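You operate a simulated robot arm through the tools that you are given. There is no shell and no other tool.

Carry out the task below with a simulated robot arm. There is one attempt and no reset: what you move stays moved.

Task
Toast both slices golden on mark 3.
Fine: one slice a slot, dial first, lever down; wait till they pop; the slots reach 150 C, keep out of them.

It is judged by the outcome, as a careful person would: the job done as asked, and still so three seconds after it is handed in. It fails if anything else is knocked over, pushed out of place, dropped, spilled or broken.

Robot
A 6-joint arm with a two-finger parallel gripper, fixed in place. Base frame: the origin is at the foot of the arm, x ahead of it, y to its left, z up; the work surface is at about z = 910. Readings come in mm, degrees, newtons and seconds.
With the tool pointing down near the work surface it reaches from about 240 to 660 mm from the base axis. Its first joint turns from -66.0 to 66.0 degrees. Payload 2.9 kg.
The TCP is the grasp point between the finger pads, 30 mm short of the fingertips. In the tool frame z runs along the fingers and y along their closing line. Largest opening 110 mm; finger width 20, thickness 10; the body of the gripper, 48 by 112 mm, starts 55 mm behind the TCP.
Orientation is that of the tool frame in the base frame, as a unit quaternion [w, x, y, z]. With the fingers straight down and closing along the base's y, the tool's x points along the base's -x, its y along +y and its z along -z.

Tools
- The arm moves only by the tool step_arm. Its argument "rows" is a list of rows, each a list of 3 entries, a list of its own where there are three numbers: the turn, a rotation vector about the tool's x, y, z in degrees, then the shift along the tool's x, y, z in mm, then the finger opening in mm, from 0 to 110. In form: [[[rx, ry, rz], [tx, ty, tz], fingers], ...]. A call has 1 to 20 rows; each row is the pose to reach, as a shift and turn from the pose commanded when the call began, along the tool's axes at that moment. Rows are played at 5 a second. More than 50 mm and 8.6 degrees between two rows, or a gripper value outside its range, and nothing of the call is played. Where a pose cannot be reached the arm comes as near as it can. A force on the tool above 40 N (or 10 N above the force at the start of the call, whichever is more), or a blocked arm, ends the call early, and 0.2 s more pass. The fingers move at their own pace (about 108 mm/s each) and stop on an object; they squeeze with about 31 N. The grip force told is the motor's: it shows also when the fingers shut on nothing. Time passes only in rows, and 0.2 s behind the last, so rows that repeat a pose let the fingers close. The reply holds the time, the measured pose of the TCP, the force on the tool along the base axes, the opening and the grip force, in the units named above and with some noise, with the torque about the TCP (base axes, N m) and any sound that the robot's microphone picked up.
- Cameras (640 x 400 px; columns grow to the right, rows downward): "scene" is fixed at [100.9, 456.1, 1392.4]; the picture's right is [-0.49, -0.87, 0.00], its down [-0.42, 0.23, -0.88] and it looks along [0.77, -0.43, -0.48] (base axes); focal length 214 px, centre (320, 200). "wrist" rides on the gripper at [72, 17, -103] in the tool frame; the picture's right is [-0.23, 0.97, 0.00], its down [-0.76, -0.18, -0.62] and it looks along [-0.61, -0.14, 0.78] (tool axes); focal length 222 px, centre (320, 200). There is no depth. A picture from a camera that has moved, and an enlarged one, comes with that camera's place and axes in the base frame and with its lens.
- camera(camera): a new picture of that camera. No time passes.
- close_up(camera, box): a new picture of the part [left, top, right, bottom] of that camera's present view, enlarged. No time passes.
- finish_job(): hands the job in; it is judged then, once.

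Places have to be worked out from the pictures, the camera data and where the tool is seen. Open the gripper and draw the arm clear of the work before you hand the job in, unless the task says otherwise.

The tools are called after "Emit:" as name(argument=value, ...) on one line, values as JSON. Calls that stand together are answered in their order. step_arm: Moves the arm, as the interface text tells. Its arguments: {"type":"object","properties":{"rows":{"type":"array"}},"required":["rows"]} The other tools are called the same way: camera (camera) takes a picture; close_up (camera, box) takes an enlarged picture of a part of a camera's view; finish_job () hands the job in.

At the start:

```text
time: 0.0
tool_pos: [268.1, 170.0, 1339.2]
tcp_rot: [0.0, -0.001, 1.0, 0.001]
contact_force: [-0.2, -0.9, 0.0]
wrist_torque: [0.0, 0.03, 0.02]
opening: 110.1
finger_force: 0.0
```

scene: 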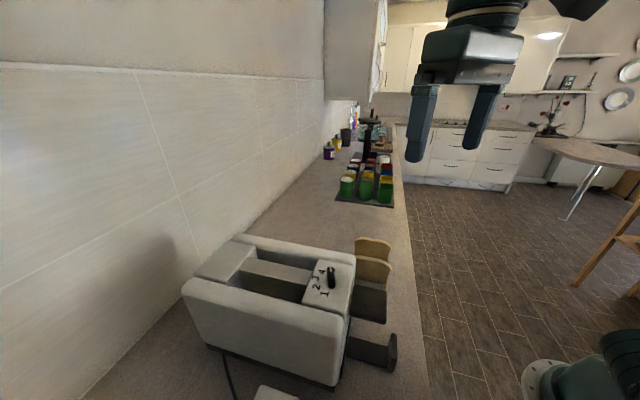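
wrist: 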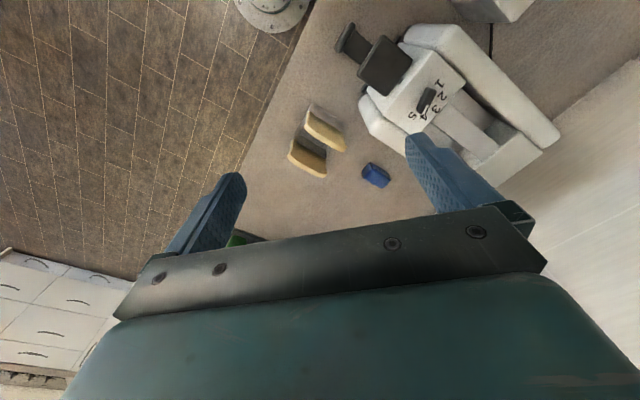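

The opening pictures show a two-slot toaster with a numbered dial, a lever on its end and two slices standing next to it. I'll enlarge those areas in both cameras to locate them.

Emit:
close_up(camera="scene", box=[170, 220, 410, 400])

Emit:
close_up(camera="wrist", box=[240, 0, 580, 212])

```text
2.22 times, centred on (290, 310) of scene
camera zoom: at [100.9, 456.1, 1392.4], right [-0.49, -0.87, 0.0], down [-0.42, 0.23, -0.88], along [0.77, -0.43, -0.48], focal length 477 px, centre (387, -44)
```

zoom: 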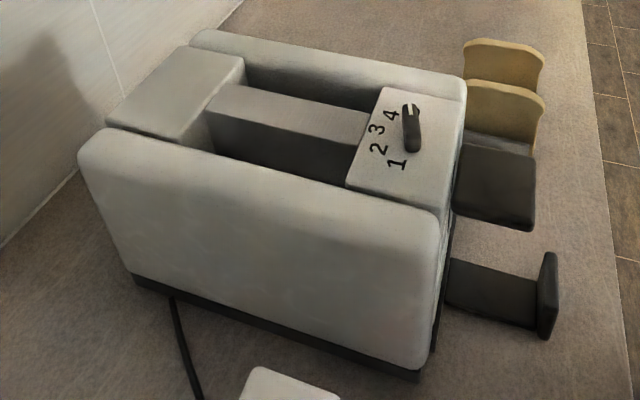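

```text
1.88 times, centred on (410, 106) of wrist
camera zoom: at [195.1, 186.6, 1441.6], right [0.23, 0.97, 0.0], down [0.76, -0.18, 0.62], along [0.61, -0.14, -0.78], focal length 418 px, centre (151, 377)
```

zoom: 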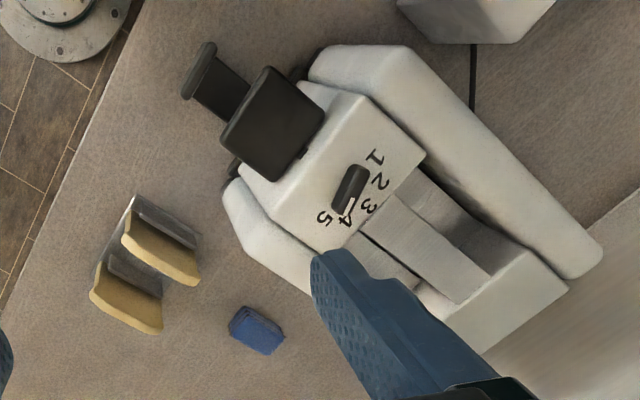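

Triangulating the two views puts the dial near (314, 315, 1104), the lever top near (265, 268, 1063) and the slices near (370, 156) with tops at about z 1005. The toaster and slices both run about 44° from base x. I'll turn the gripper to match and look from a nearer, safe height.

Emit:
step_arm(rows=[[[0, 0, -7.3], [-10, -2, 15], 110], [[0, 0, -14.6], [-20, -3, 30], 110], [[0, 0, -22], [-31, -5, 45], 110], [[0, 0, -29.3], [-41, -7, 60], 110], [[0, 0, -36.6], [-52, -8, 75], 110], [[0, 0, -44], [-62, -10, 89], 110], [[0, 0, -44], [-62, -10, 89], 110]])

Emit:
camera(camera="wrist")

Emit:
camera(camera="scene")

```text
time: 1.6
tool_pos: [331.3, 160.0, 1249.5]
tcp_rot: [0.001, -0.376, 0.927, 0.0]
contact_force: [-0.2, 0.2, 0.6]
wrist_torque: [-0.01, -0.02, 0.02]
opening: 110.1
finger_force: 0.1
```

```text
taken
camera wrist: at [266.6, 122.4, 1352.7], right [-0.52, 0.86, 0.0], down [0.67, 0.4, 0.62], along [0.54, 0.32, -0.78], focal length 222 px, centre (320, 200)
```

wrist: 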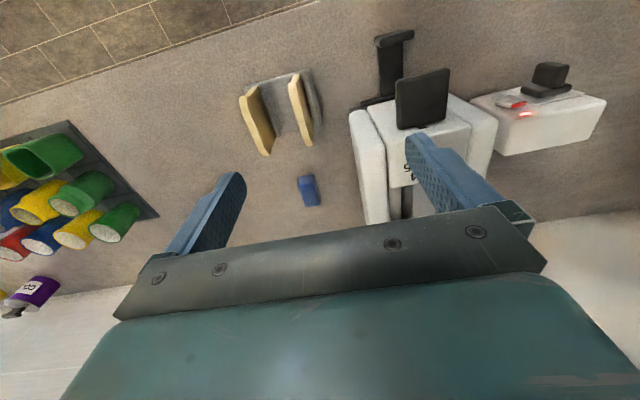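

```text
taken
```

scene: 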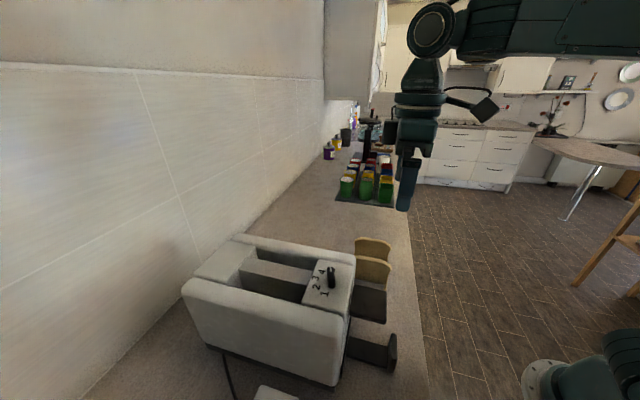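

The view now also shows a white box with a red light beyond the toaster, probably its supply. I'll enlarge that, the toaster end and the slices.

Emit:
close_up(camera="wrist", box=[340, 10, 620, 185])

Emit:
close_up(camera="wrist", box=[220, 50, 380, 220])

Emit:
close_up(camera="scene", box=[290, 230, 410, 390])

```text
2.29 times, centred on (480, 98) of wrist
camera zoom: at [266.6, 122.4, 1352.7], right [-0.52, 0.86, 0.0], down [0.67, 0.4, 0.62], along [0.54, 0.32, -0.78], focal length 508 px, centre (-46, 434)
```

zoom: 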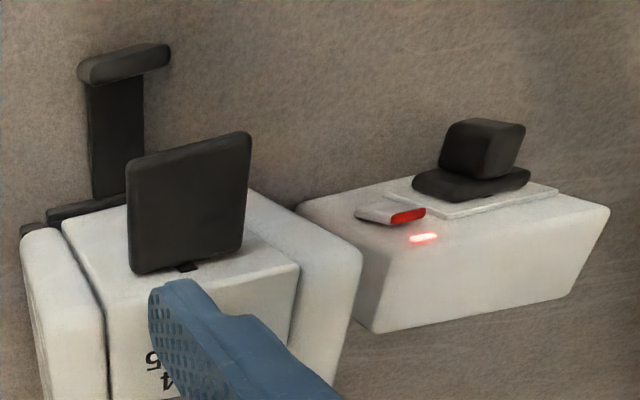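

```text
2.35 times, centred on (300, 135) of wrist
camera zoom: at [266.6, 122.4, 1352.7], right [-0.52, 0.86, 0.0], down [0.67, 0.4, 0.62], along [0.54, 0.32, -0.78], focal length 523 px, centre (367, 353)
```

zoom: 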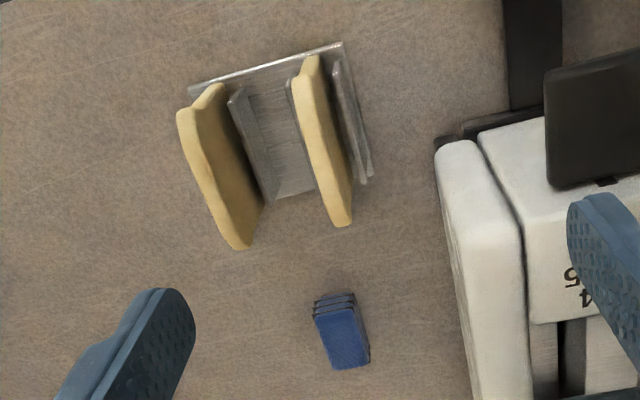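

```text
2.50 times, centred on (350, 310) of scene
camera zoom: at [100.9, 456.1, 1392.4], right [-0.49, -0.87, 0.0], down [-0.42, 0.23, -0.88], along [0.77, -0.43, -0.48], focal length 536 px, centre (245, -75)
```

zoom: 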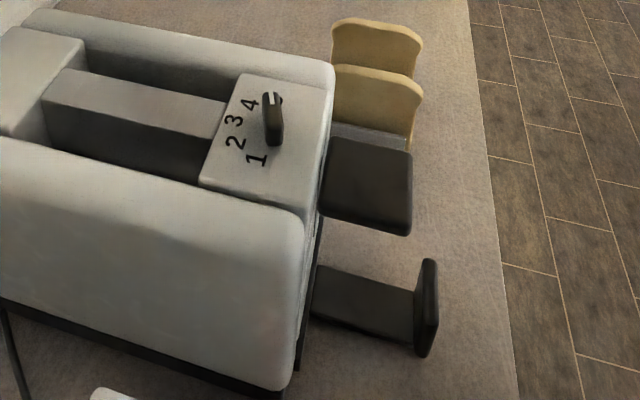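

The supply box has its light on, so the toaster has power. The bar at the toaster's foot is a low crumb-tray handle (z about 930–960), well clear of the lever. The dial points near 4, so I'll hover above it to read it exactly.

Emit:
step_arm(rows=[[[0, 0, 0], [-14, 26, 10], 110], [[0, 0, 0], [-29, 51, 20], 110], [[0, 0, 0], [-43, 77, 30], 110], [[0, 0, 0], [-58, 102, 40], 110], [[0, 0, 0], [-72, 128, 49], 110], [[0, 0, 0], [-72, 128, 49], 110]])

Emit:
camera(camera="wrist")

Emit:
close_up(camera="wrist", box=[230, 60, 410, 190])

Emit:
camera(camera="scene")

```text
time: 3.0
tool_pos: [291.0, 301.4, 1201.3]
tcp_rot: [0.001, -0.375, 0.927, 0.0]
contact_force: [-0.3, 0.2, 0.4]
wrist_torque: [0.0, 0.02, 0.03]
opening: 109.8
finger_force: 0.0
```

```text
taken
camera wrist: at [227.3, 262.8, 1303.5], right [-0.51, 0.86, 0.0], down [0.67, 0.4, 0.62], along [0.54, 0.32, -0.78], focal length 222 px, centre (320, 200)
```

wrist: 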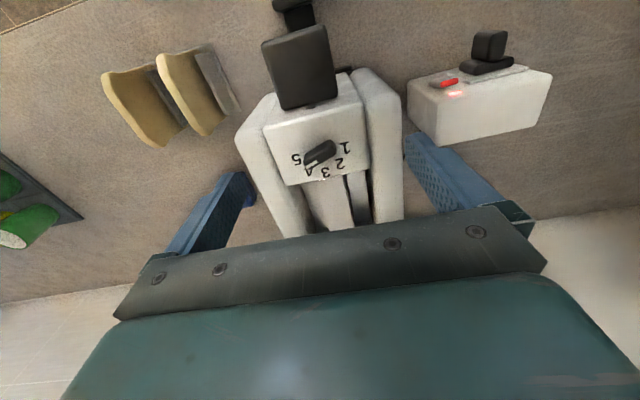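

```text
3.08 times, centred on (320, 125) of wrist
camera zoom: at [227.3, 262.8, 1303.5], right [-0.51, 0.86, 0.0], down [0.67, 0.4, 0.62], along [0.54, 0.32, -0.78], focal length 684 px, centre (320, 431)
```

zoom: 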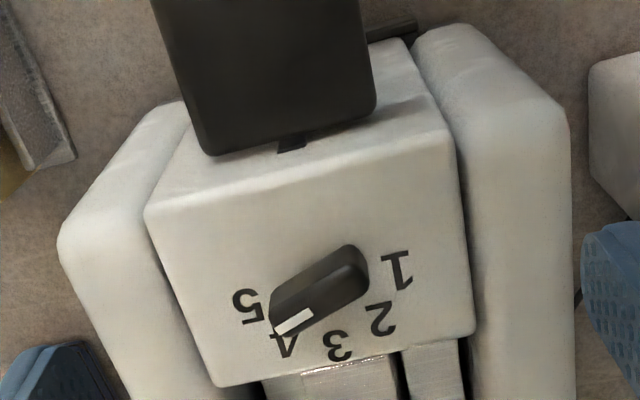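

```text
taken
```

scene: 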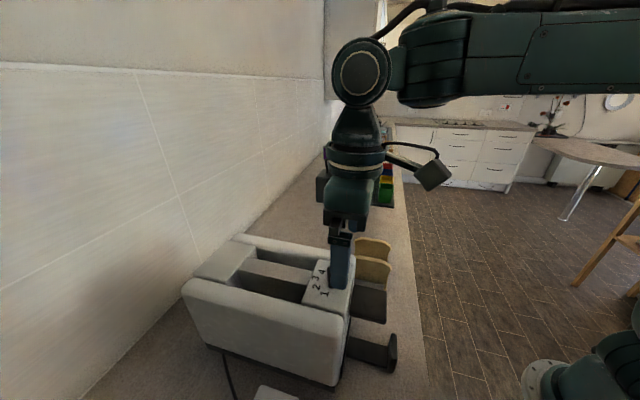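

The printed marks lie on the plane z≈1094, 1 through 5 spaced about 42° around a centre near (316, 316), with 3 pointing straight along the toaster axis. I'll enlarge further to read the pointer line on the knob.

Emit:
close_up(camera="wrist", box=[286, 132, 354, 184])

Emit:
close_up(camera="scene", box=[300, 250, 350, 310])

```text
7.69 times, centred on (320, 158) of wrist
camera zoom: at [227.3, 262.8, 1303.5], right [-0.51, 0.86, 0.0], down [0.67, 0.4, 0.62], along [0.54, 0.32, -0.78], focal length 1709 px, centre (320, 523)
```

zoom: 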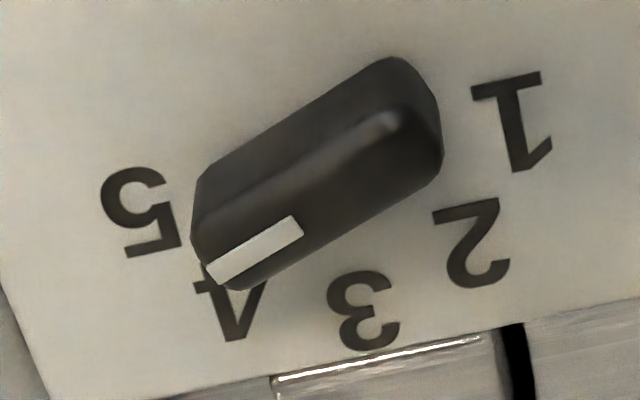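

```text
6.67 times, centred on (325, 280) of scene
camera zoom: at [100.9, 456.1, 1392.4], right [-0.49, -0.87, 0.0], down [-0.42, 0.23, -0.88], along [0.77, -0.43, -0.48], focal length 1430 px, centre (287, -333)
```

zoom: 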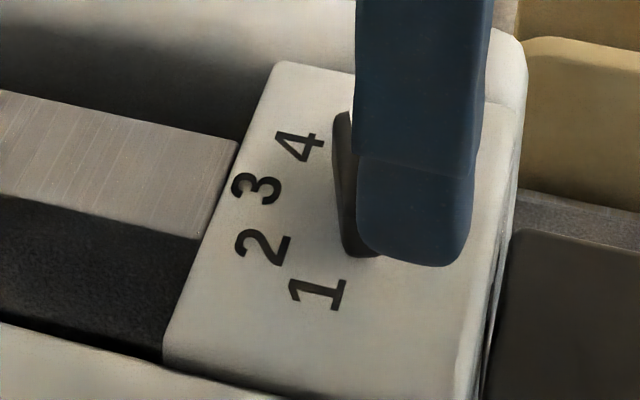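

The pointer reads about 4.7 (bar at roughly −25°), and the knob measures about 34 × 11 mm, 15 mm tall, centred near (316.5, 315.8). It needs about +70° to reach 3. I'll line the fingers up across the knob above it and check before descending.

Emit:
step_arm(rows=[[[0, 0, 7.6], [-3, -1, 2], 100], [[0, 0, 15.2], [-6, -2, 5], 90], [[0, 0, 22.8], [-9, -3, 10], 80], [[0, 0, 30.4], [-12, -3, 15], 70], [[0, 0, 38], [-16, -4, 20], 60], [[0, 0, 45.6], [-19, -5, 25], 50], [[0, 0, 53.2], [-22, -6, 30], 44], [[0, 0, 61], [-25, -7, 36], 44], [[0, 0, 69], [-28, -7, 41], 44], [[0, 0, 69], [-28, -7, 41], 44], [[0, 0, 69], [-28, -7, 41], 44]])

Emit:
camera(camera="wrist")

Emit:
close_up(camera="scene", box=[270, 200, 390, 320])

```text
time: 5.4
tool_pos: [318.3, 315.4, 1159.4]
tcp_rot: [0.001, 0.216, 0.976, 0.0]
contact_force: [-0.4, -0.2, -0.8]
wrist_torque: [-0.01, 0.01, 0.01]
opening: 44.0
finger_force: 0.1
```

```text
taken
camera wrist: at [259.4, 361.2, 1262.5], right [0.62, 0.79, 0.0], down [0.61, -0.48, 0.62], along [0.49, -0.38, -0.78], focal length 222 px, centre (320, 200)
```

wrist: 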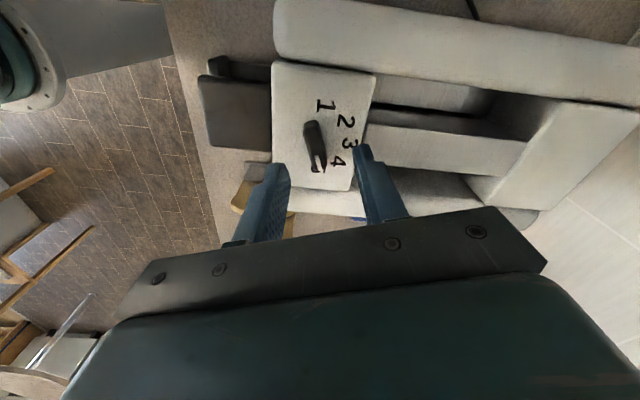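

```text
3.33 times, centred on (330, 260) of scene
camera zoom: at [100.9, 456.1, 1392.4], right [-0.49, -0.87, 0.0], down [-0.42, 0.23, -0.88], along [0.77, -0.43, -0.48], focal length 715 px, centre (287, 0)
```

zoom: 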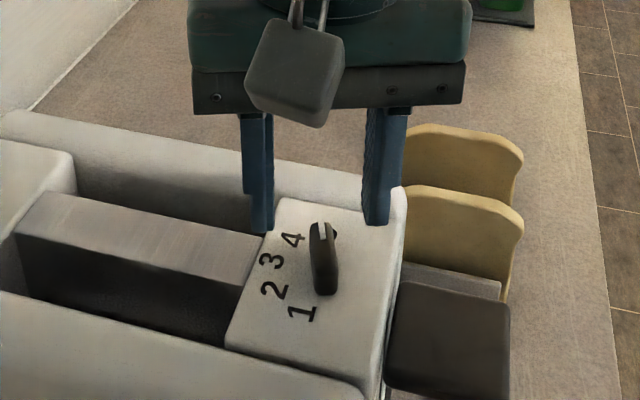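

Measured TCP is (318.3, 315.4), with the fingers straddling the knob line. I'll enlarge the knob from this angle to refine its centre and direction before lowering.

Emit:
close_up(camera="wrist", box=[280, 85, 370, 185])

Emit:
close_up(camera="scene", box=[295, 235, 355, 305])

```text
4.00 times, centred on (325, 135) of wrist
camera zoom: at [259.4, 361.2, 1262.5], right [0.62, 0.79, 0.0], down [0.61, -0.48, 0.62], along [0.49, -0.38, -0.78], focal length 888 px, centre (300, 460)
```

zoom: 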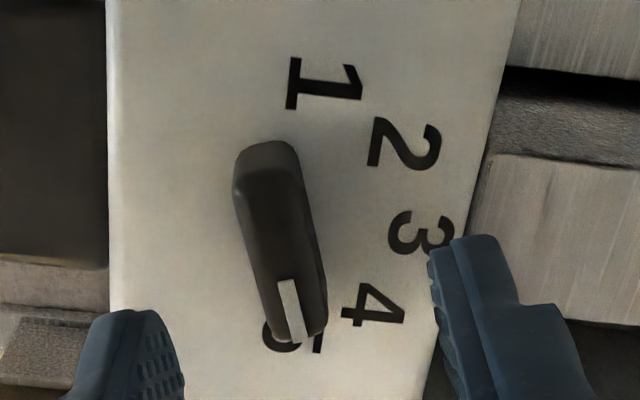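

```text
5.71 times, centred on (325, 270) of scene
camera zoom: at [100.9, 456.1, 1392.4], right [-0.49, -0.87, 0.0], down [-0.42, 0.23, -0.88], along [0.77, -0.43, -0.48], focal length 1226 px, centre (291, -200)
```

zoom: 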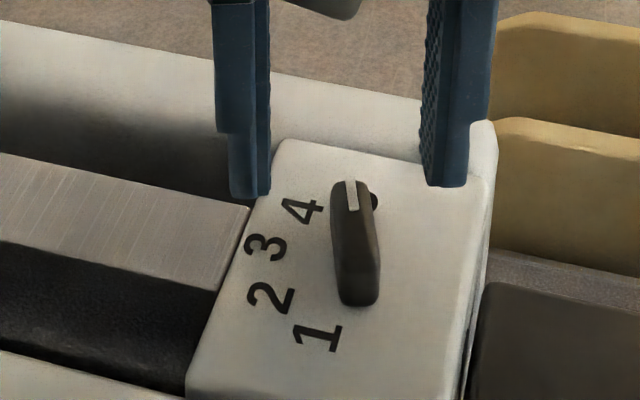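

Combining both views, the knob's top is at z≈1116, its centre near (315.6, 314.9) and its bar at −25.5°, so the TCP is about 2 mm off. I'll correct that and lower with fingertips about 5 mm above the panel, fingers still open.

Emit:
step_arm(rows=[[[0, 0, 0], [1.8, -1.5, 0], 40], [[0, 0, 0], [1.8, -1.5, 10], 40], [[0, 0, 0], [1.8, -1.5, 20], 40], [[0, 0, 0], [1.8, -1.5, 30], 40], [[0, 0, 0], [1.8, -1.5, 30], 40]])

Emit:
close_up(camera="wrist", box=[240, 80, 420, 240])

Emit:
close_up(camera="scene", box=[285, 225, 365, 315])

```text
time: 6.6
tool_pos: [316.1, 317.3, 1130.3]
tcp_rot: [0.001, 0.217, 0.976, 0.0]
contact_force: [-0.3, 0.0, 0.1]
wrist_torque: [0.01, 0.01, -0.03]
opening: 39.9
finger_force: 0.1
```

```text
2.50 times, centred on (330, 160) of wrist
camera zoom: at [256.9, 362.1, 1232.8], right [0.62, 0.79, 0.0], down [0.61, -0.48, 0.62], along [0.49, -0.38, -0.78], focal length 555 px, centre (295, 300)
```

zoom: 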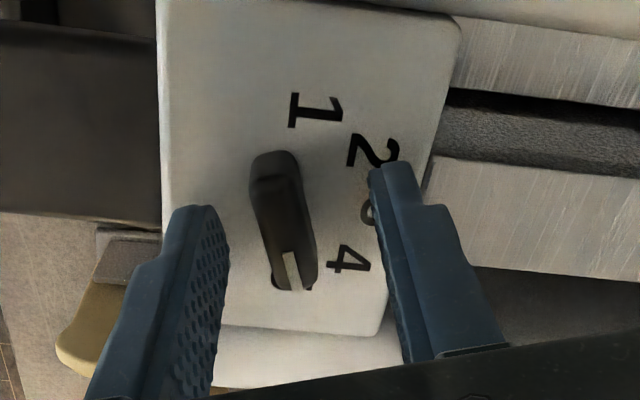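

```text
4.44 times, centred on (325, 270) of scene
camera zoom: at [100.9, 456.1, 1392.4], right [-0.49, -0.87, 0.0], down [-0.42, 0.23, -0.88], along [0.77, -0.43, -0.48], focal length 953 px, centre (298, -111)
```

zoom: 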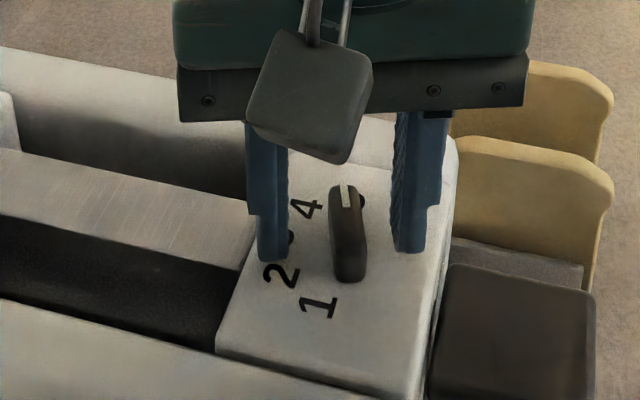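

The fingertips sit beside the knob with no contact, but the knob looks 2–3 mm toward the left finger. I'll shift that way, then close on it and read the side force.

Emit:
step_arm(rows=[[[0, 0, 0], [0, -2, 0], 40], [[0, 0, 0], [0, -2, 0], 28], [[0, 0, 0], [0, -2, 0], 18], [[0, 0, 0], [0, -2, 0], 10], [[0, 0, 0], [0, -2, 0], 8], [[0, 0, 0], [0, -2, 0], 8]])

Emit:
close_up(camera="wrist", box=[240, 80, 420, 240])

```text
time: 8.0
tool_pos: [313.9, 315.5, 1130.1]
tcp_rot: [0.001, 0.217, 0.976, 0.0]
contact_force: [-1.7, -6.8, 0.8]
wrist_torque: [-0.19, 0.04, 0.03]
opening: 11.9
finger_force: 45.1
```

```text
2.50 times, centred on (330, 160) of wrist
camera zoom: at [256.3, 359.9, 1233.0], right [0.62, 0.79, 0.0], down [0.61, -0.48, 0.62], along [0.49, -0.38, -0.78], focal length 555 px, centre (295, 300)
```

zoom: 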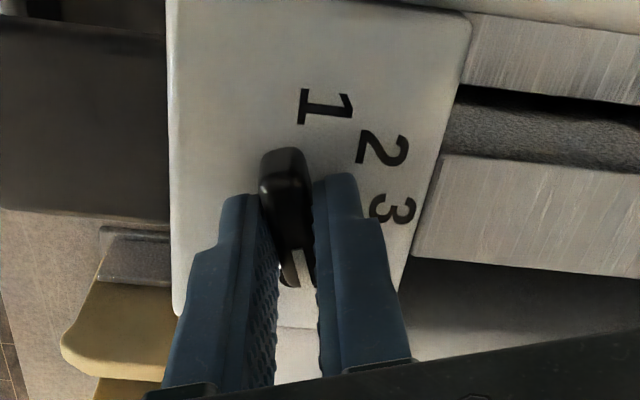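

The fingers hold the knob at 11.9 mm with about 7 N of side force, so it's well centred. I'll turn it toward 3, halfway first with a small shift to relieve the side load, and check.

Emit:
step_arm(rows=[[[0, 0, -6], [0, -0.5, 0], 8], [[0, 0, -13], [0, -0.5, 0], 8], [[0, 0, -20], [0, -0.5, 0], 8], [[0, 0, -27], [0, -0.5, 0], 8], [[0, 0, -34], [0, -0.5, 0], 8], [[0, 0, -34], [0, -0.5, 0], 8]])

Emit:
close_up(camera="wrist", box=[240, 80, 420, 240])

```text
time: 9.4
tool_pos: [315.8, 315.2, 1130.4]
tcp_rot: [0.002, -0.08, 0.997, 0.001]
contact_force: [4.7, 9.1, 1.6]
wrist_torque: [-0.14, 1.24, -0.01]
opening: 11.7
finger_force: 44.8
```

```text
2.50 times, centred on (330, 160) of wrist
camera zoom: at [240.3, 319.0, 1232.9], right [0.07, 1.0, 0.0], down [0.78, -0.05, 0.63], along [0.62, -0.04, -0.78], focal length 555 px, centre (295, 300)
```

zoom: 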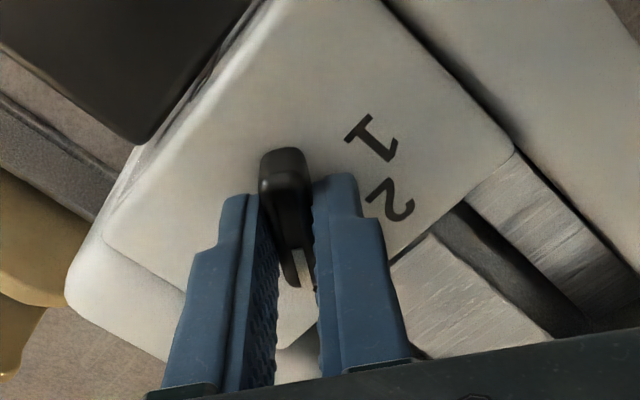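

The knob is turning with the fingers (tool yaw now 9.2°) and side forces are near 10 N. I'll ease them with a small shift and turn the remaining 35° or so to bring the pointer along the toaster axis at 3.

Emit:
step_arm(rows=[[[0, 0, -7], [-0.4, 0.5, 0], 8], [[0, 0, -14], [-0.4, 0.5, 0], 8], [[0, 0, -21], [-0.4, 0.5, 0], 8], [[0, 0, -28], [-0.4, 0.5, 0], 8], [[0, 0, -35], [-0.4, 0.5, 0], 8], [[0, 0, -35], [-0.4, 0.5, 0], 8]])

Emit:
close_up(camera="wrist", box=[240, 80, 420, 240])

Emit:
close_up(camera="scene", box=[285, 225, 365, 315])

```text
time: 10.8
tool_pos: [315.4, 315.3, 1129.0]
tcp_rot: [0.0, -0.377, 0.926, 0.0]
contact_force: [-5.0, 16.7, 13.1]
wrist_torque: [-0.46, 1.05, 0.0]
opening: 11.9
finger_force: 44.7
```

```text
2.50 times, centred on (330, 160) of wrist
camera zoom: at [250.7, 275.7, 1232.7], right [-0.52, 0.86, 0.0], down [0.67, 0.4, 0.63], along [0.54, 0.32, -0.78], focal length 555 px, centre (295, 300)
```

zoom: 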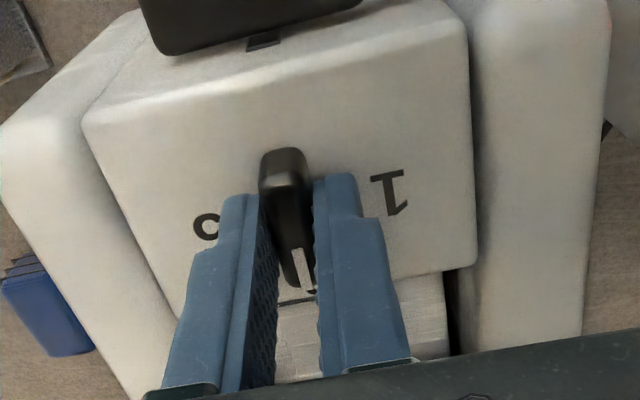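

```text
4.44 times, centred on (325, 270) of scene
camera zoom: at [100.6, 456.5, 1392.3], right [-0.49, -0.87, 0.0], down [-0.42, 0.23, -0.88], along [0.77, -0.43, -0.48], focal length 953 px, centre (298, -111)
```

zoom: 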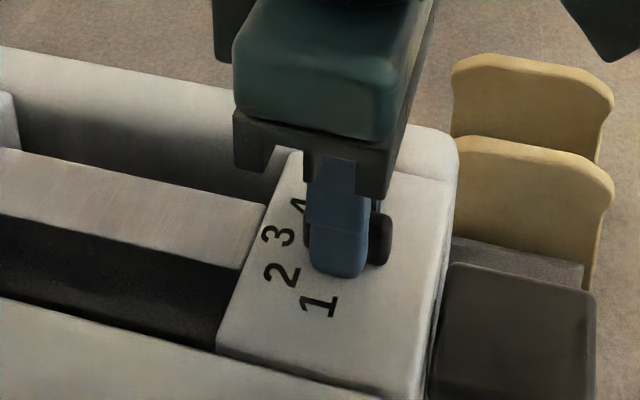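

The tool is now at yaw 44.3°, so the pointer should be on 3. I'll open the fingers, rise straight up and look at the dial.

Emit:
step_arm(rows=[[[0, 0, 0], [0, 0, 0], 20], [[0, 0, 0], [0, 0, 0], 36], [[0, 0, 0], [0, 0, -20], 36], [[0, 0, 0], [10, 0, -50], 60], [[0, 0, 0], [20, 0, -80], 110], [[0, 0, 0], [20, 0, -80], 110]])

Emit:
camera(camera="wrist")

Emit:
close_up(camera="wrist", box=[275, 110, 365, 180])

Emit:
close_up(camera="scene", box=[285, 235, 365, 315])

```text
time: 12.2
tool_pos: [301.0, 301.1, 1211.8]
tcp_rot: [0.001, -0.374, 0.928, 0.0]
contact_force: [-0.3, 0.0, -0.8]
wrist_torque: [-0.01, -0.02, 0.0]
opening: 110.1
finger_force: 0.0
```

```text
taken
camera wrist: at [236.1, 262.5, 1314.6], right [-0.51, 0.86, 0.0], down [0.67, 0.4, 0.62], along [0.54, 0.32, -0.78], focal length 222 px, centre (320, 200)
```

wrist: 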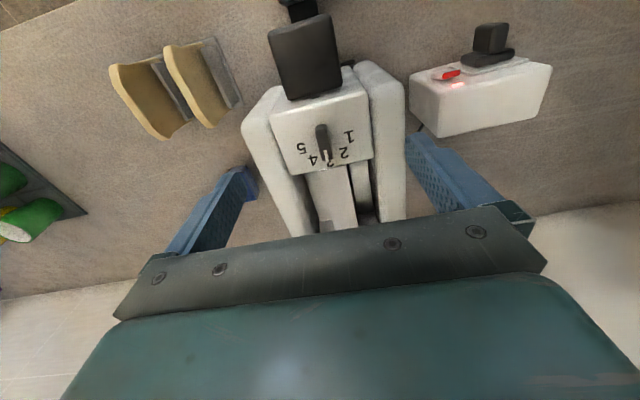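

```text
5.71 times, centred on (320, 145) of wrist
camera zoom: at [236.1, 262.5, 1314.6], right [-0.51, 0.86, 0.0], down [0.67, 0.4, 0.62], along [0.54, 0.32, -0.78], focal length 1269 px, centre (320, 514)
```

zoom: 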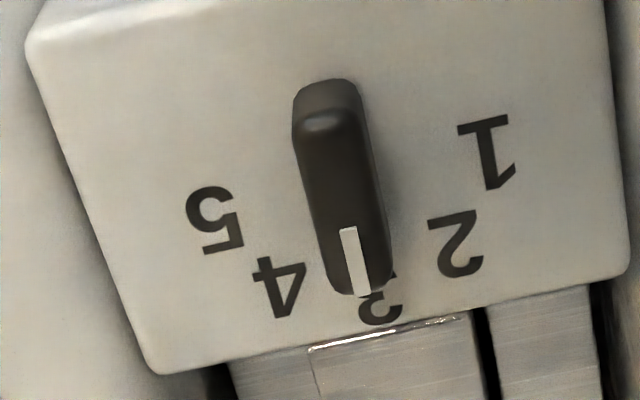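

```text
5.00 times, centred on (325, 275) of scene
camera zoom: at [100.9, 456.0, 1392.4], right [-0.49, -0.87, 0.0], down [-0.42, 0.23, -0.88], along [0.77, -0.43, -0.48], focal length 1072 px, centre (295, -175)
```

zoom: 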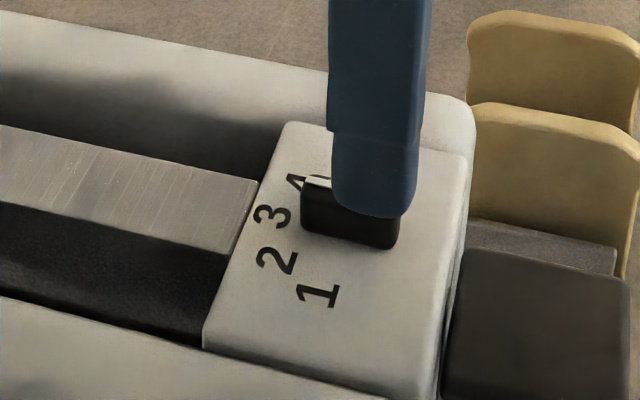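

The dial bar now points along the toaster axis at 3. Next I need the slots, so I'll move forward above the toaster at a higher level and look down at them.

Emit:
step_arm(rows=[[[0, 0, 0], [-25, 0, -10], 110], [[0, 0, 0], [-50, 0, -20], 110], [[0, 0, 0], [-75, 0, -30], 110], [[0, 0, 0], [-100, 0, -40], 110], [[0, 0, 0], [-100, 0, -40], 110]])

Emit:
camera(camera="wrist")

Emit:
close_up(camera="wrist", box=[240, 40, 420, 210])

Emit:
close_up(camera="scene", box=[170, 220, 410, 400])

```text
time: 13.4
tool_pos: [371.8, 371.3, 1250.7]
tcp_rot: [0.002, -0.375, 0.927, 0.001]
contact_force: [0.6, 0.4, -0.8]
wrist_torque: [0.0, -0.03, -0.01]
opening: 109.8
finger_force: 0.1
```

```text
taken
camera wrist: at [308.3, 332.7, 1353.7], right [-0.51, 0.86, 0.0], down [0.67, 0.4, 0.62], along [0.54, 0.32, -0.78], focal length 222 px, centre (320, 200)
```

wrist: 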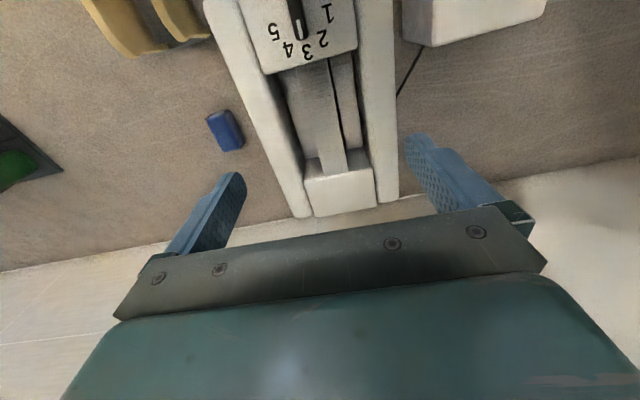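

```text
2.35 times, centred on (330, 125) of wrist
camera zoom: at [308.3, 332.7, 1353.7], right [-0.51, 0.86, 0.0], down [0.67, 0.4, 0.62], along [0.54, 0.32, -0.78], focal length 523 px, centre (296, 376)
```

zoom: 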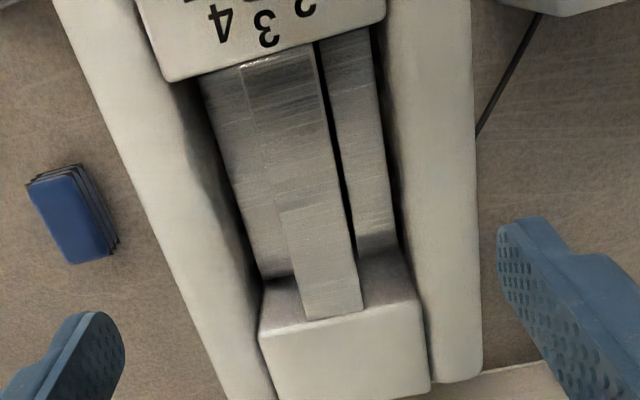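

```text
2.22 times, centred on (290, 310) of scene
camera zoom: at [100.9, 456.1, 1392.4], right [-0.49, -0.87, 0.0], down [-0.42, 0.23, -0.88], along [0.77, -0.43, -0.48], focal length 477 px, centre (387, -44)
```

zoom: 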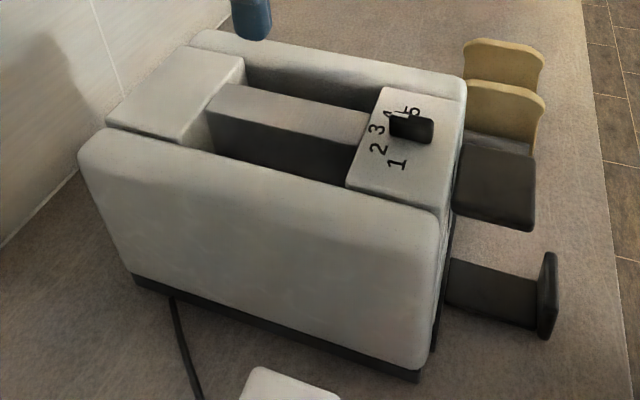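

I can see both slots, the centre bar and what looks like a bread carriage inside each. I'll enlarge the slots for exact positions.

Emit:
close_up(camera="wrist", box=[270, 40, 390, 115])

Emit:
close_up(camera="wrist", box=[280, 110, 400, 220])

Emit:
close_up(camera="scene", box=[190, 230, 350, 320])

```text
5.33 times, centred on (330, 78) of wrist
camera zoom: at [308.3, 332.7, 1353.7], right [-0.51, 0.86, 0.0], down [0.67, 0.4, 0.62], along [0.54, 0.32, -0.78], focal length 1185 px, centre (267, 853)
```

zoom: 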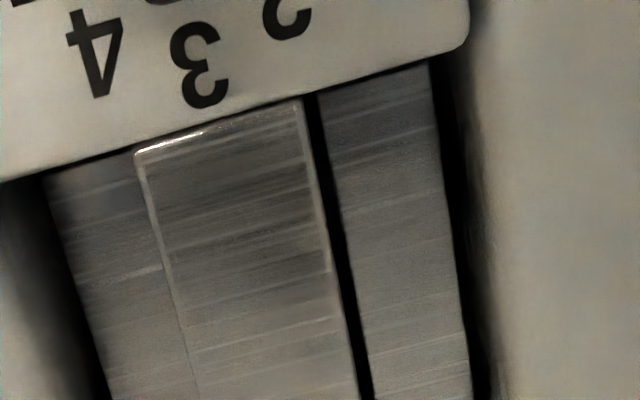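

```text
3.64 times, centred on (340, 165) of wrist
camera zoom: at [308.3, 332.7, 1353.7], right [-0.51, 0.86, 0.0], down [0.67, 0.4, 0.62], along [0.54, 0.32, -0.78], focal length 808 px, centre (247, 327)
```

zoom: 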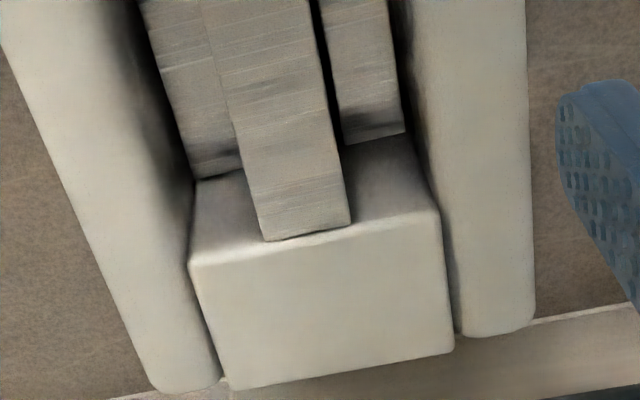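

```text
4.00 times, centred on (270, 275) of scene
camera zoom: at [100.9, 456.1, 1392.4], right [-0.49, -0.87, 0.0], down [-0.42, 0.23, -0.88], along [0.77, -0.43, -0.48], focal length 858 px, centre (520, -100)
```

zoom: 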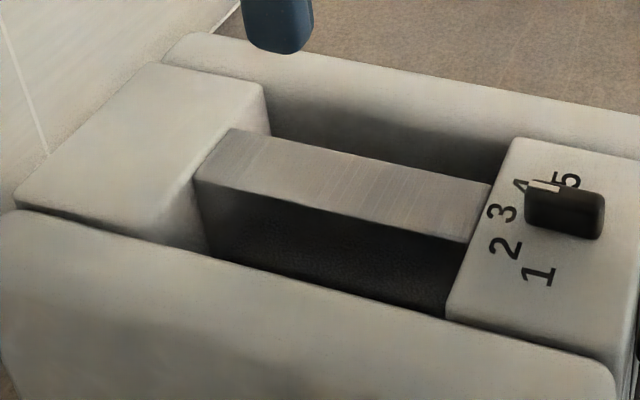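

Slots measured: they run e≈482–617 along the toaster axis (axis angle ≈44.8°), each about 32 mm wide, centred at n≈−30 and n≈+34.5, with the carriage at z≈1033. Now I'll go over to the slices, staying high until I'm past the toaster.

Emit:
step_arm(rows=[[[0, 0, 0], [28, -21, 0], 110], [[0, 0, 0], [56, -42, 0], 110], [[0, 0, 0], [84, -63, 0], 110], [[0, 0, 0], [112, -84, 0], 110], [[0, 0, 0], [140, -105, 0], 110], [[0, 0, 0], [168, -127, 10], 110], [[0, 0, 0], [196, -148, 30], 110], [[0, 0, 0], [196, -148, 65], 110], [[0, 0, 0], [196, -148, 100], 110], [[0, 0, 0], [196, -148, 100], 110]])

Emit:
camera(camera="wrist")

Emit:
close_up(camera="wrist", box=[230, 60, 410, 220])

Emit:
close_up(camera="scene", box=[330, 220, 420, 310])

```text
time: 15.6
tool_pos: [335.1, 128.3, 1149.5]
tcp_rot: [0.002, -0.374, 0.927, 0.0]
contact_force: [0.0, -0.6, -0.5]
wrist_torque: [0.01, 0.03, 0.0]
opening: 110.1
finger_force: 0.0
```

```text
taken
camera wrist: at [272.2, 89.1, 1253.2], right [-0.51, 0.86, 0.0], down [0.67, 0.4, 0.62], along [0.54, 0.32, -0.78], focal length 222 px, centre (320, 200)
```

wrist: 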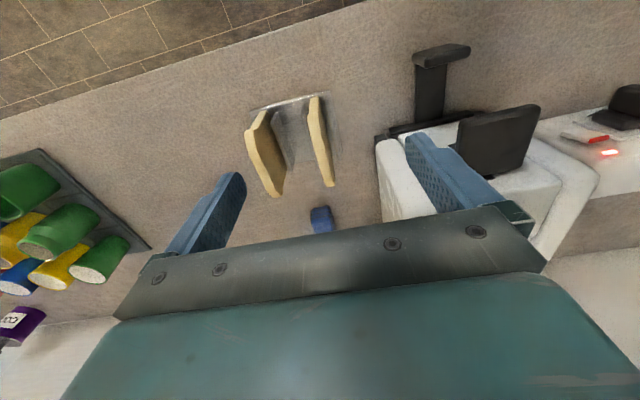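

```text
2.50 times, centred on (320, 140) of wrist
camera zoom: at [272.2, 89.1, 1253.2], right [-0.51, 0.86, 0.0], down [0.67, 0.4, 0.62], along [0.54, 0.32, -0.78], focal length 555 px, centre (320, 350)
```

zoom: 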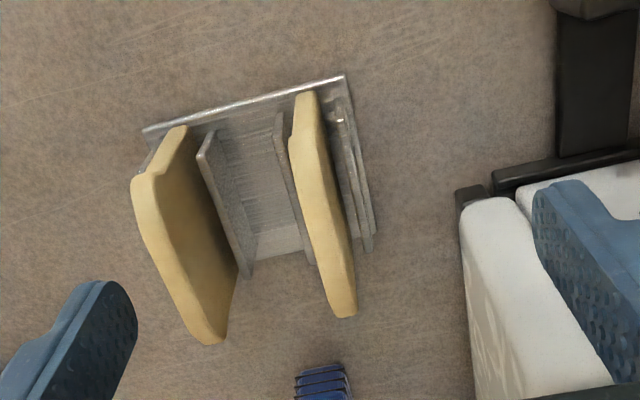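

```text
4.44 times, centred on (375, 265) of scene
camera zoom: at [100.9, 456.1, 1392.4], right [-0.49, -0.87, 0.0], down [-0.42, 0.23, -0.88], along [0.77, -0.43, -0.48], focal length 953 px, centre (76, -89)
```

zoom: 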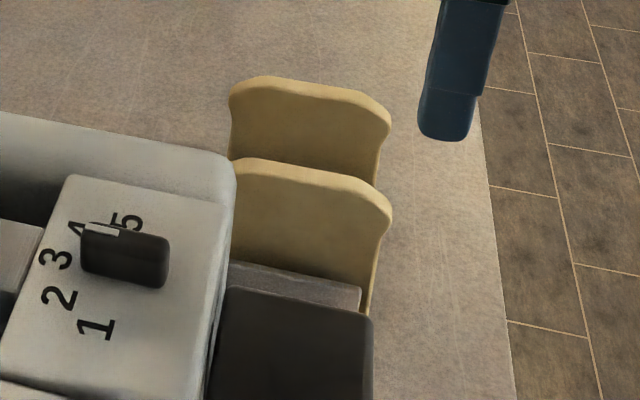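

Slice B (nearer the toaster) is about 100 × 100 × 13 mm, centred near (378, 160) with its top at z≈1019. Slice A is 71 mm further away along −n. I'll narrow the fingers and hover just above slice B to check alignment.

Emit:
step_arm(rows=[[[0, 0, 0], [-13, -2, 10], 90], [[0, 0, 0], [-27, -4, 30], 70], [[0, 0, 0], [-40, -5, 50], 50], [[0, 0, 0], [-53, -7, 70], 44], [[0, 0, 0], [-53, -7, 80], 44], [[0, 0, 0], [-53, -7, 80], 44]])

Emit:
camera(camera="wrist")

Emit:
close_up(camera="wrist", box=[220, 60, 420, 240])

Emit:
close_up(camera="scene", box=[320, 190, 430, 310])

```text
time: 17.0
tool_pos: [378.6, 161.1, 1070.1]
tcp_rot: [0.001, -0.375, 0.927, 0.001]
contact_force: [0.1, -0.2, 0.5]
wrist_torque: [0.0, 0.01, -0.01]
opening: 43.7
finger_force: 0.1
```

```text
taken
camera wrist: at [313.8, 121.3, 1172.6], right [-0.51, 0.86, 0.0], down [0.67, 0.4, 0.62], along [0.54, 0.32, -0.78], focal length 222 px, centre (320, 200)
```

wrist: 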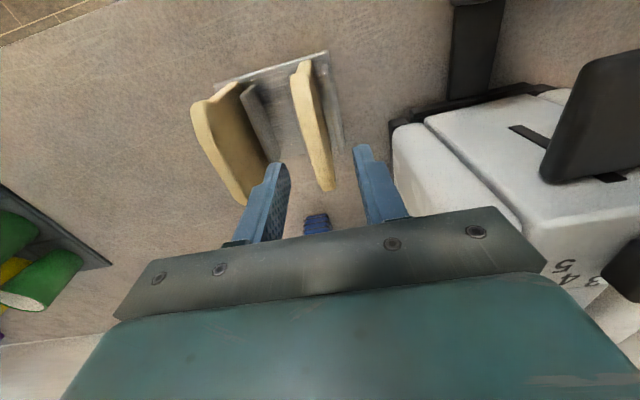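

```text
2.22 times, centred on (320, 150) of wrist
camera zoom: at [313.8, 121.3, 1172.6], right [-0.51, 0.86, 0.0], down [0.67, 0.4, 0.62], along [0.54, 0.32, -0.78], focal length 494 px, centre (320, 311)
```

zoom: 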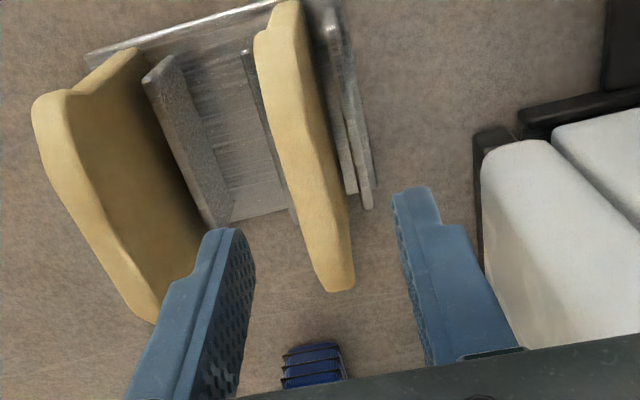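

```text
3.33 times, centred on (375, 250) of scene
camera zoom: at [100.9, 456.1, 1392.4], right [-0.49, -0.87, 0.0], down [-0.42, 0.23, -0.88], along [0.77, -0.43, -0.48], focal length 715 px, centre (137, 33)
```

zoom: 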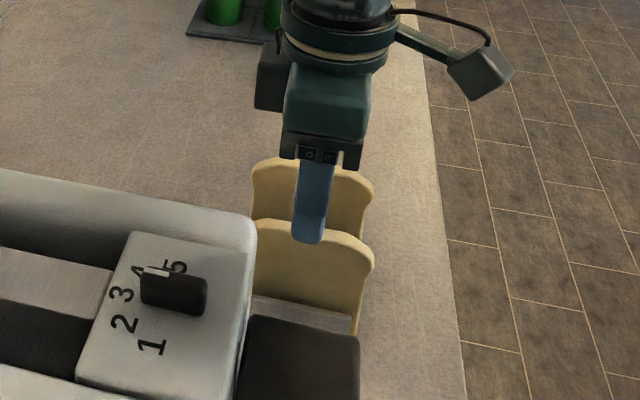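

From this view slice B's top edge lies at n≈−154, with the TCP within about 1.5 mm of it and parallel. I'll lower so the fingertips overlap the slice by about 25 mm, then close.

Emit:
step_arm(rows=[[[0, 0, 0], [0, -1.3, 16], 44], [[0, 0, 0], [0, -1.3, 32], 44], [[0, 0, 0], [0, -1.3, 46], 44], [[0, 0, 0], [0, -1.3, 46], 34], [[0, 0, 0], [0, -1.3, 46], 24], [[0, 0, 0], [0, -1.3, 46], 14], [[0, 0, 0], [0, -1.3, 46], 6], [[0, 0, 0], [0, -1.3, 46], 6]])

Emit:
close_up(camera="wrist", box=[220, 60, 420, 240])

Emit:
close_up(camera="scene", box=[320, 190, 430, 310])

```text
time: 18.8
tool_pos: [377.1, 158.2, 1023.8]
tcp_rot: [0.001, -0.375, 0.927, 0.0]
contact_force: [-0.2, -0.4, -0.4]
wrist_torque: [-0.01, 0.0, 0.03]
opening: 11.6
finger_force: 30.7
```

```text
2.22 times, centred on (320, 150) of wrist
camera zoom: at [314.4, 119.6, 1127.0], right [-0.51, 0.86, 0.0], down [0.67, 0.4, 0.62], along [0.54, 0.32, -0.78], focal length 494 px, centre (320, 311)
```

zoom: 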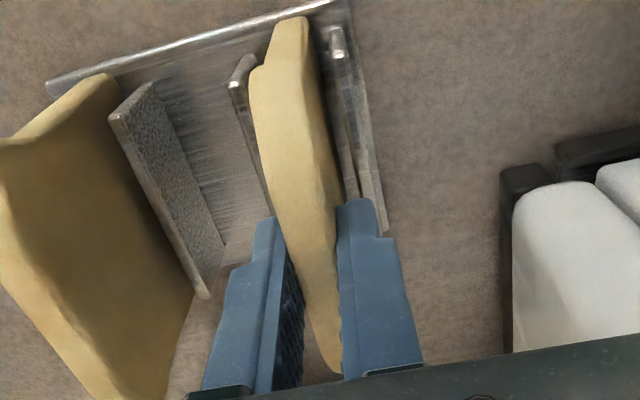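

```text
3.33 times, centred on (375, 250) of scene
camera zoom: at [100.9, 456.1, 1392.4], right [-0.49, -0.87, 0.0], down [-0.42, 0.23, -0.88], along [0.77, -0.43, -0.48], focal length 715 px, centre (137, 33)
```

zoom: 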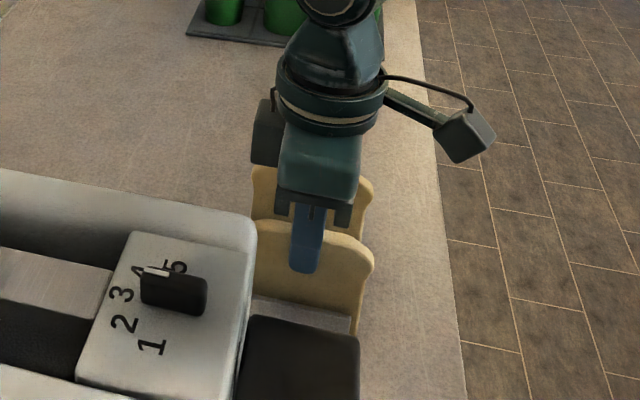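

Slice B is held at 11.6 mm with 30.7 N and no side load. I'll lift it slowly at first and check the rack stays put.

Emit:
step_arm(rows=[[[0, 0, 0], [0, 0, -8], 6], [[0, 0, 0], [0, 0, -20], 6], [[0, 0, 0], [0, 0, -35], 6], [[0, 0, 0], [0, 0, -50], 6], [[0, 0, 0], [0, 0, -50], 6]])

Emit:
camera(camera="wrist")

Emit:
close_up(camera="scene", box=[320, 170, 430, 310])

```text
time: 20.0
tool_pos: [377.6, 159.4, 1075.0]
tcp_rot: [0.001, -0.375, 0.927, 0.0]
contact_force: [0.3, 1.1, -0.5]
wrist_torque: [0.0, 0.01, 0.0]
opening: 12.0
finger_force: 31.0
```

```text
taken
camera wrist: at [314.2, 120.9, 1178.0], right [-0.51, 0.86, 0.0], down [0.67, 0.4, 0.62], along [0.54, 0.32, -0.78], focal length 222 px, centre (320, 200)
```

wrist: 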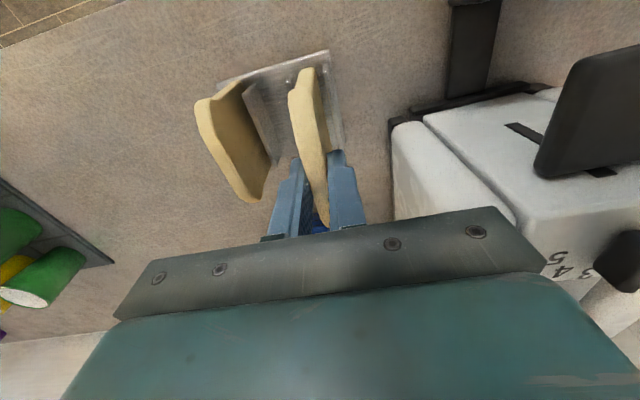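

```text
2.86 times, centred on (375, 240) of scene
camera zoom: at [100.9, 456.1, 1392.4], right [-0.49, -0.87, 0.0], down [-0.42, 0.23, -0.88], along [0.77, -0.43, -0.48], focal length 613 px, centre (163, 86)
```

zoom: 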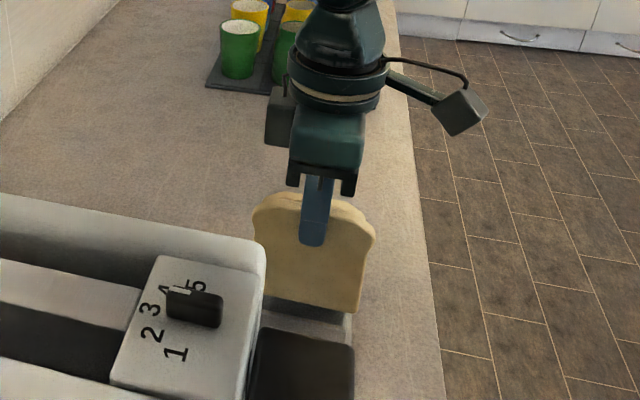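

Slice B came up cleanly; it's about 96 wide, its bottom is roughly 107 mm below the TCP, and it's centred in the grip. I'll raise it above dial height and carry it over the far slot (n≈+34.5).

Emit:
step_arm(rows=[[[0, 0, 0], [0, 0, -20], 6], [[0, 0, 0], [0, 0, -50], 6], [[0, 0, 0], [0, 0, -80], 6], [[0, 0, 0], [0, 0, -110], 6], [[0, 0, 0], [0, 0, -140], 6], [[0, 0, 0], [0, 0, -165], 6], [[0, 0, -0.7], [-14, 16, -168], 6], [[0, 0, -0.7], [-35, 40, -168], 6], [[0, 0, -0.7], [-57, 65, -168], 6], [[0, 0, -0.7], [-79, 90, -168], 6], [[0, 0, -0.7], [-101, 115, -168], 6], [[0, 0, -0.7], [-123, 140, -168], 6], [[0, 0, -0.7], [-145, 165, -168], 6], [[0, 0, -0.7], [-160, 182, -168], 6], [[0, 0, -0.7], [-167, 190, -168], 6], [[0, 0, -0.7], [-167, 190, -168], 6], [[0, 0, -0.7], [-167, 190, -168], 6]])

Emit:
camera(camera="wrist")

Emit:
camera(camera="scene")

```text
time: 23.6
tool_pos: [364.9, 412.8, 1241.1]
tcp_rot: [0.001, -0.381, 0.925, 0.001]
contact_force: [-0.4, 0.3, 0.0]
wrist_torque: [-0.03, 0.01, -0.01]
opening: 11.9
finger_force: 30.8
```

```text
taken
camera wrist: at [300.9, 373.1, 1344.5], right [-0.52, 0.85, 0.0], down [0.67, 0.41, 0.62], along [0.53, 0.33, -0.78], focal length 222 px, centre (320, 200)
```

wrist: 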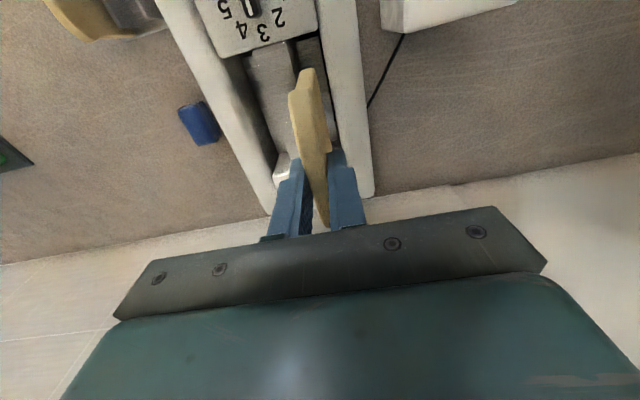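

```text
taken
```

scene: 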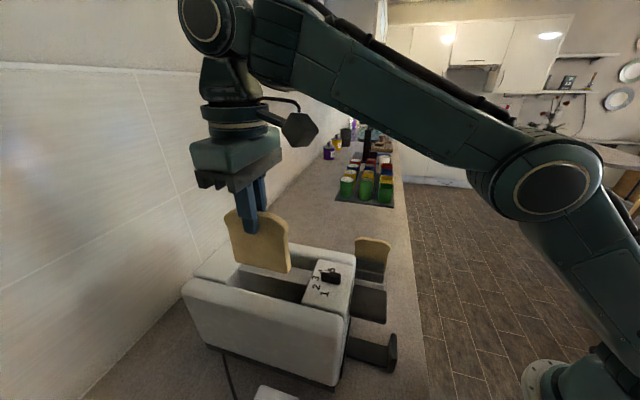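

The slice hangs above the far slot. I'll enlarge both views to confirm the slice lies inside the slot outline before lowering.

Emit:
close_up(camera="wrist", box=[220, 20, 400, 220])

Emit:
close_up(camera="scene", box=[180, 190, 360, 320])

```text
2.00 times, centred on (310, 120) of wrist
camera zoom: at [300.9, 373.1, 1344.5], right [-0.52, 0.85, 0.0], down [0.67, 0.41, 0.62], along [0.53, 0.33, -0.78], focal length 444 px, centre (340, 360)
```

zoom: 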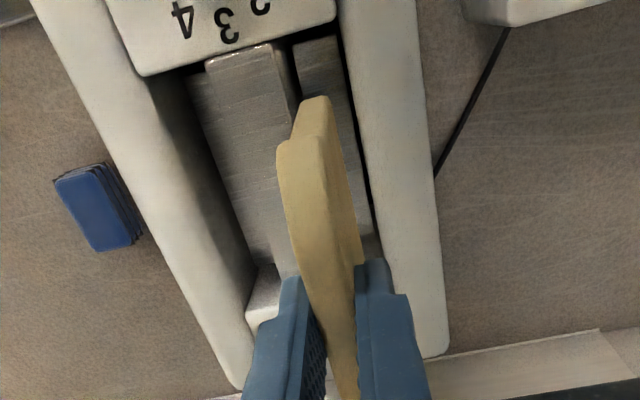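

```text
3.08 times, centred on (270, 255) of scene
camera zoom: at [100.9, 456.1, 1392.4], right [-0.49, -0.87, 0.0], down [-0.42, 0.23, -0.88], along [0.77, -0.43, -0.48], focal length 660 px, centre (474, 31)
```

zoom: 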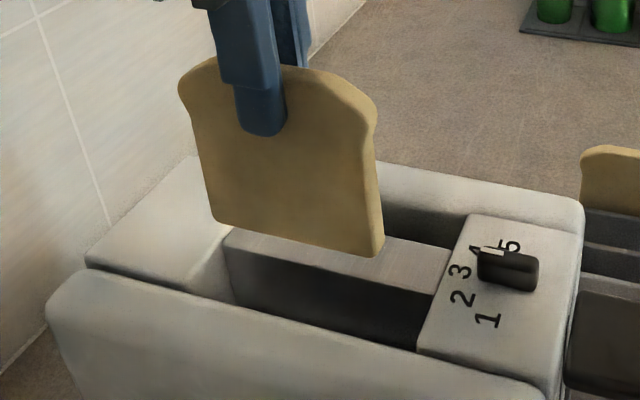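

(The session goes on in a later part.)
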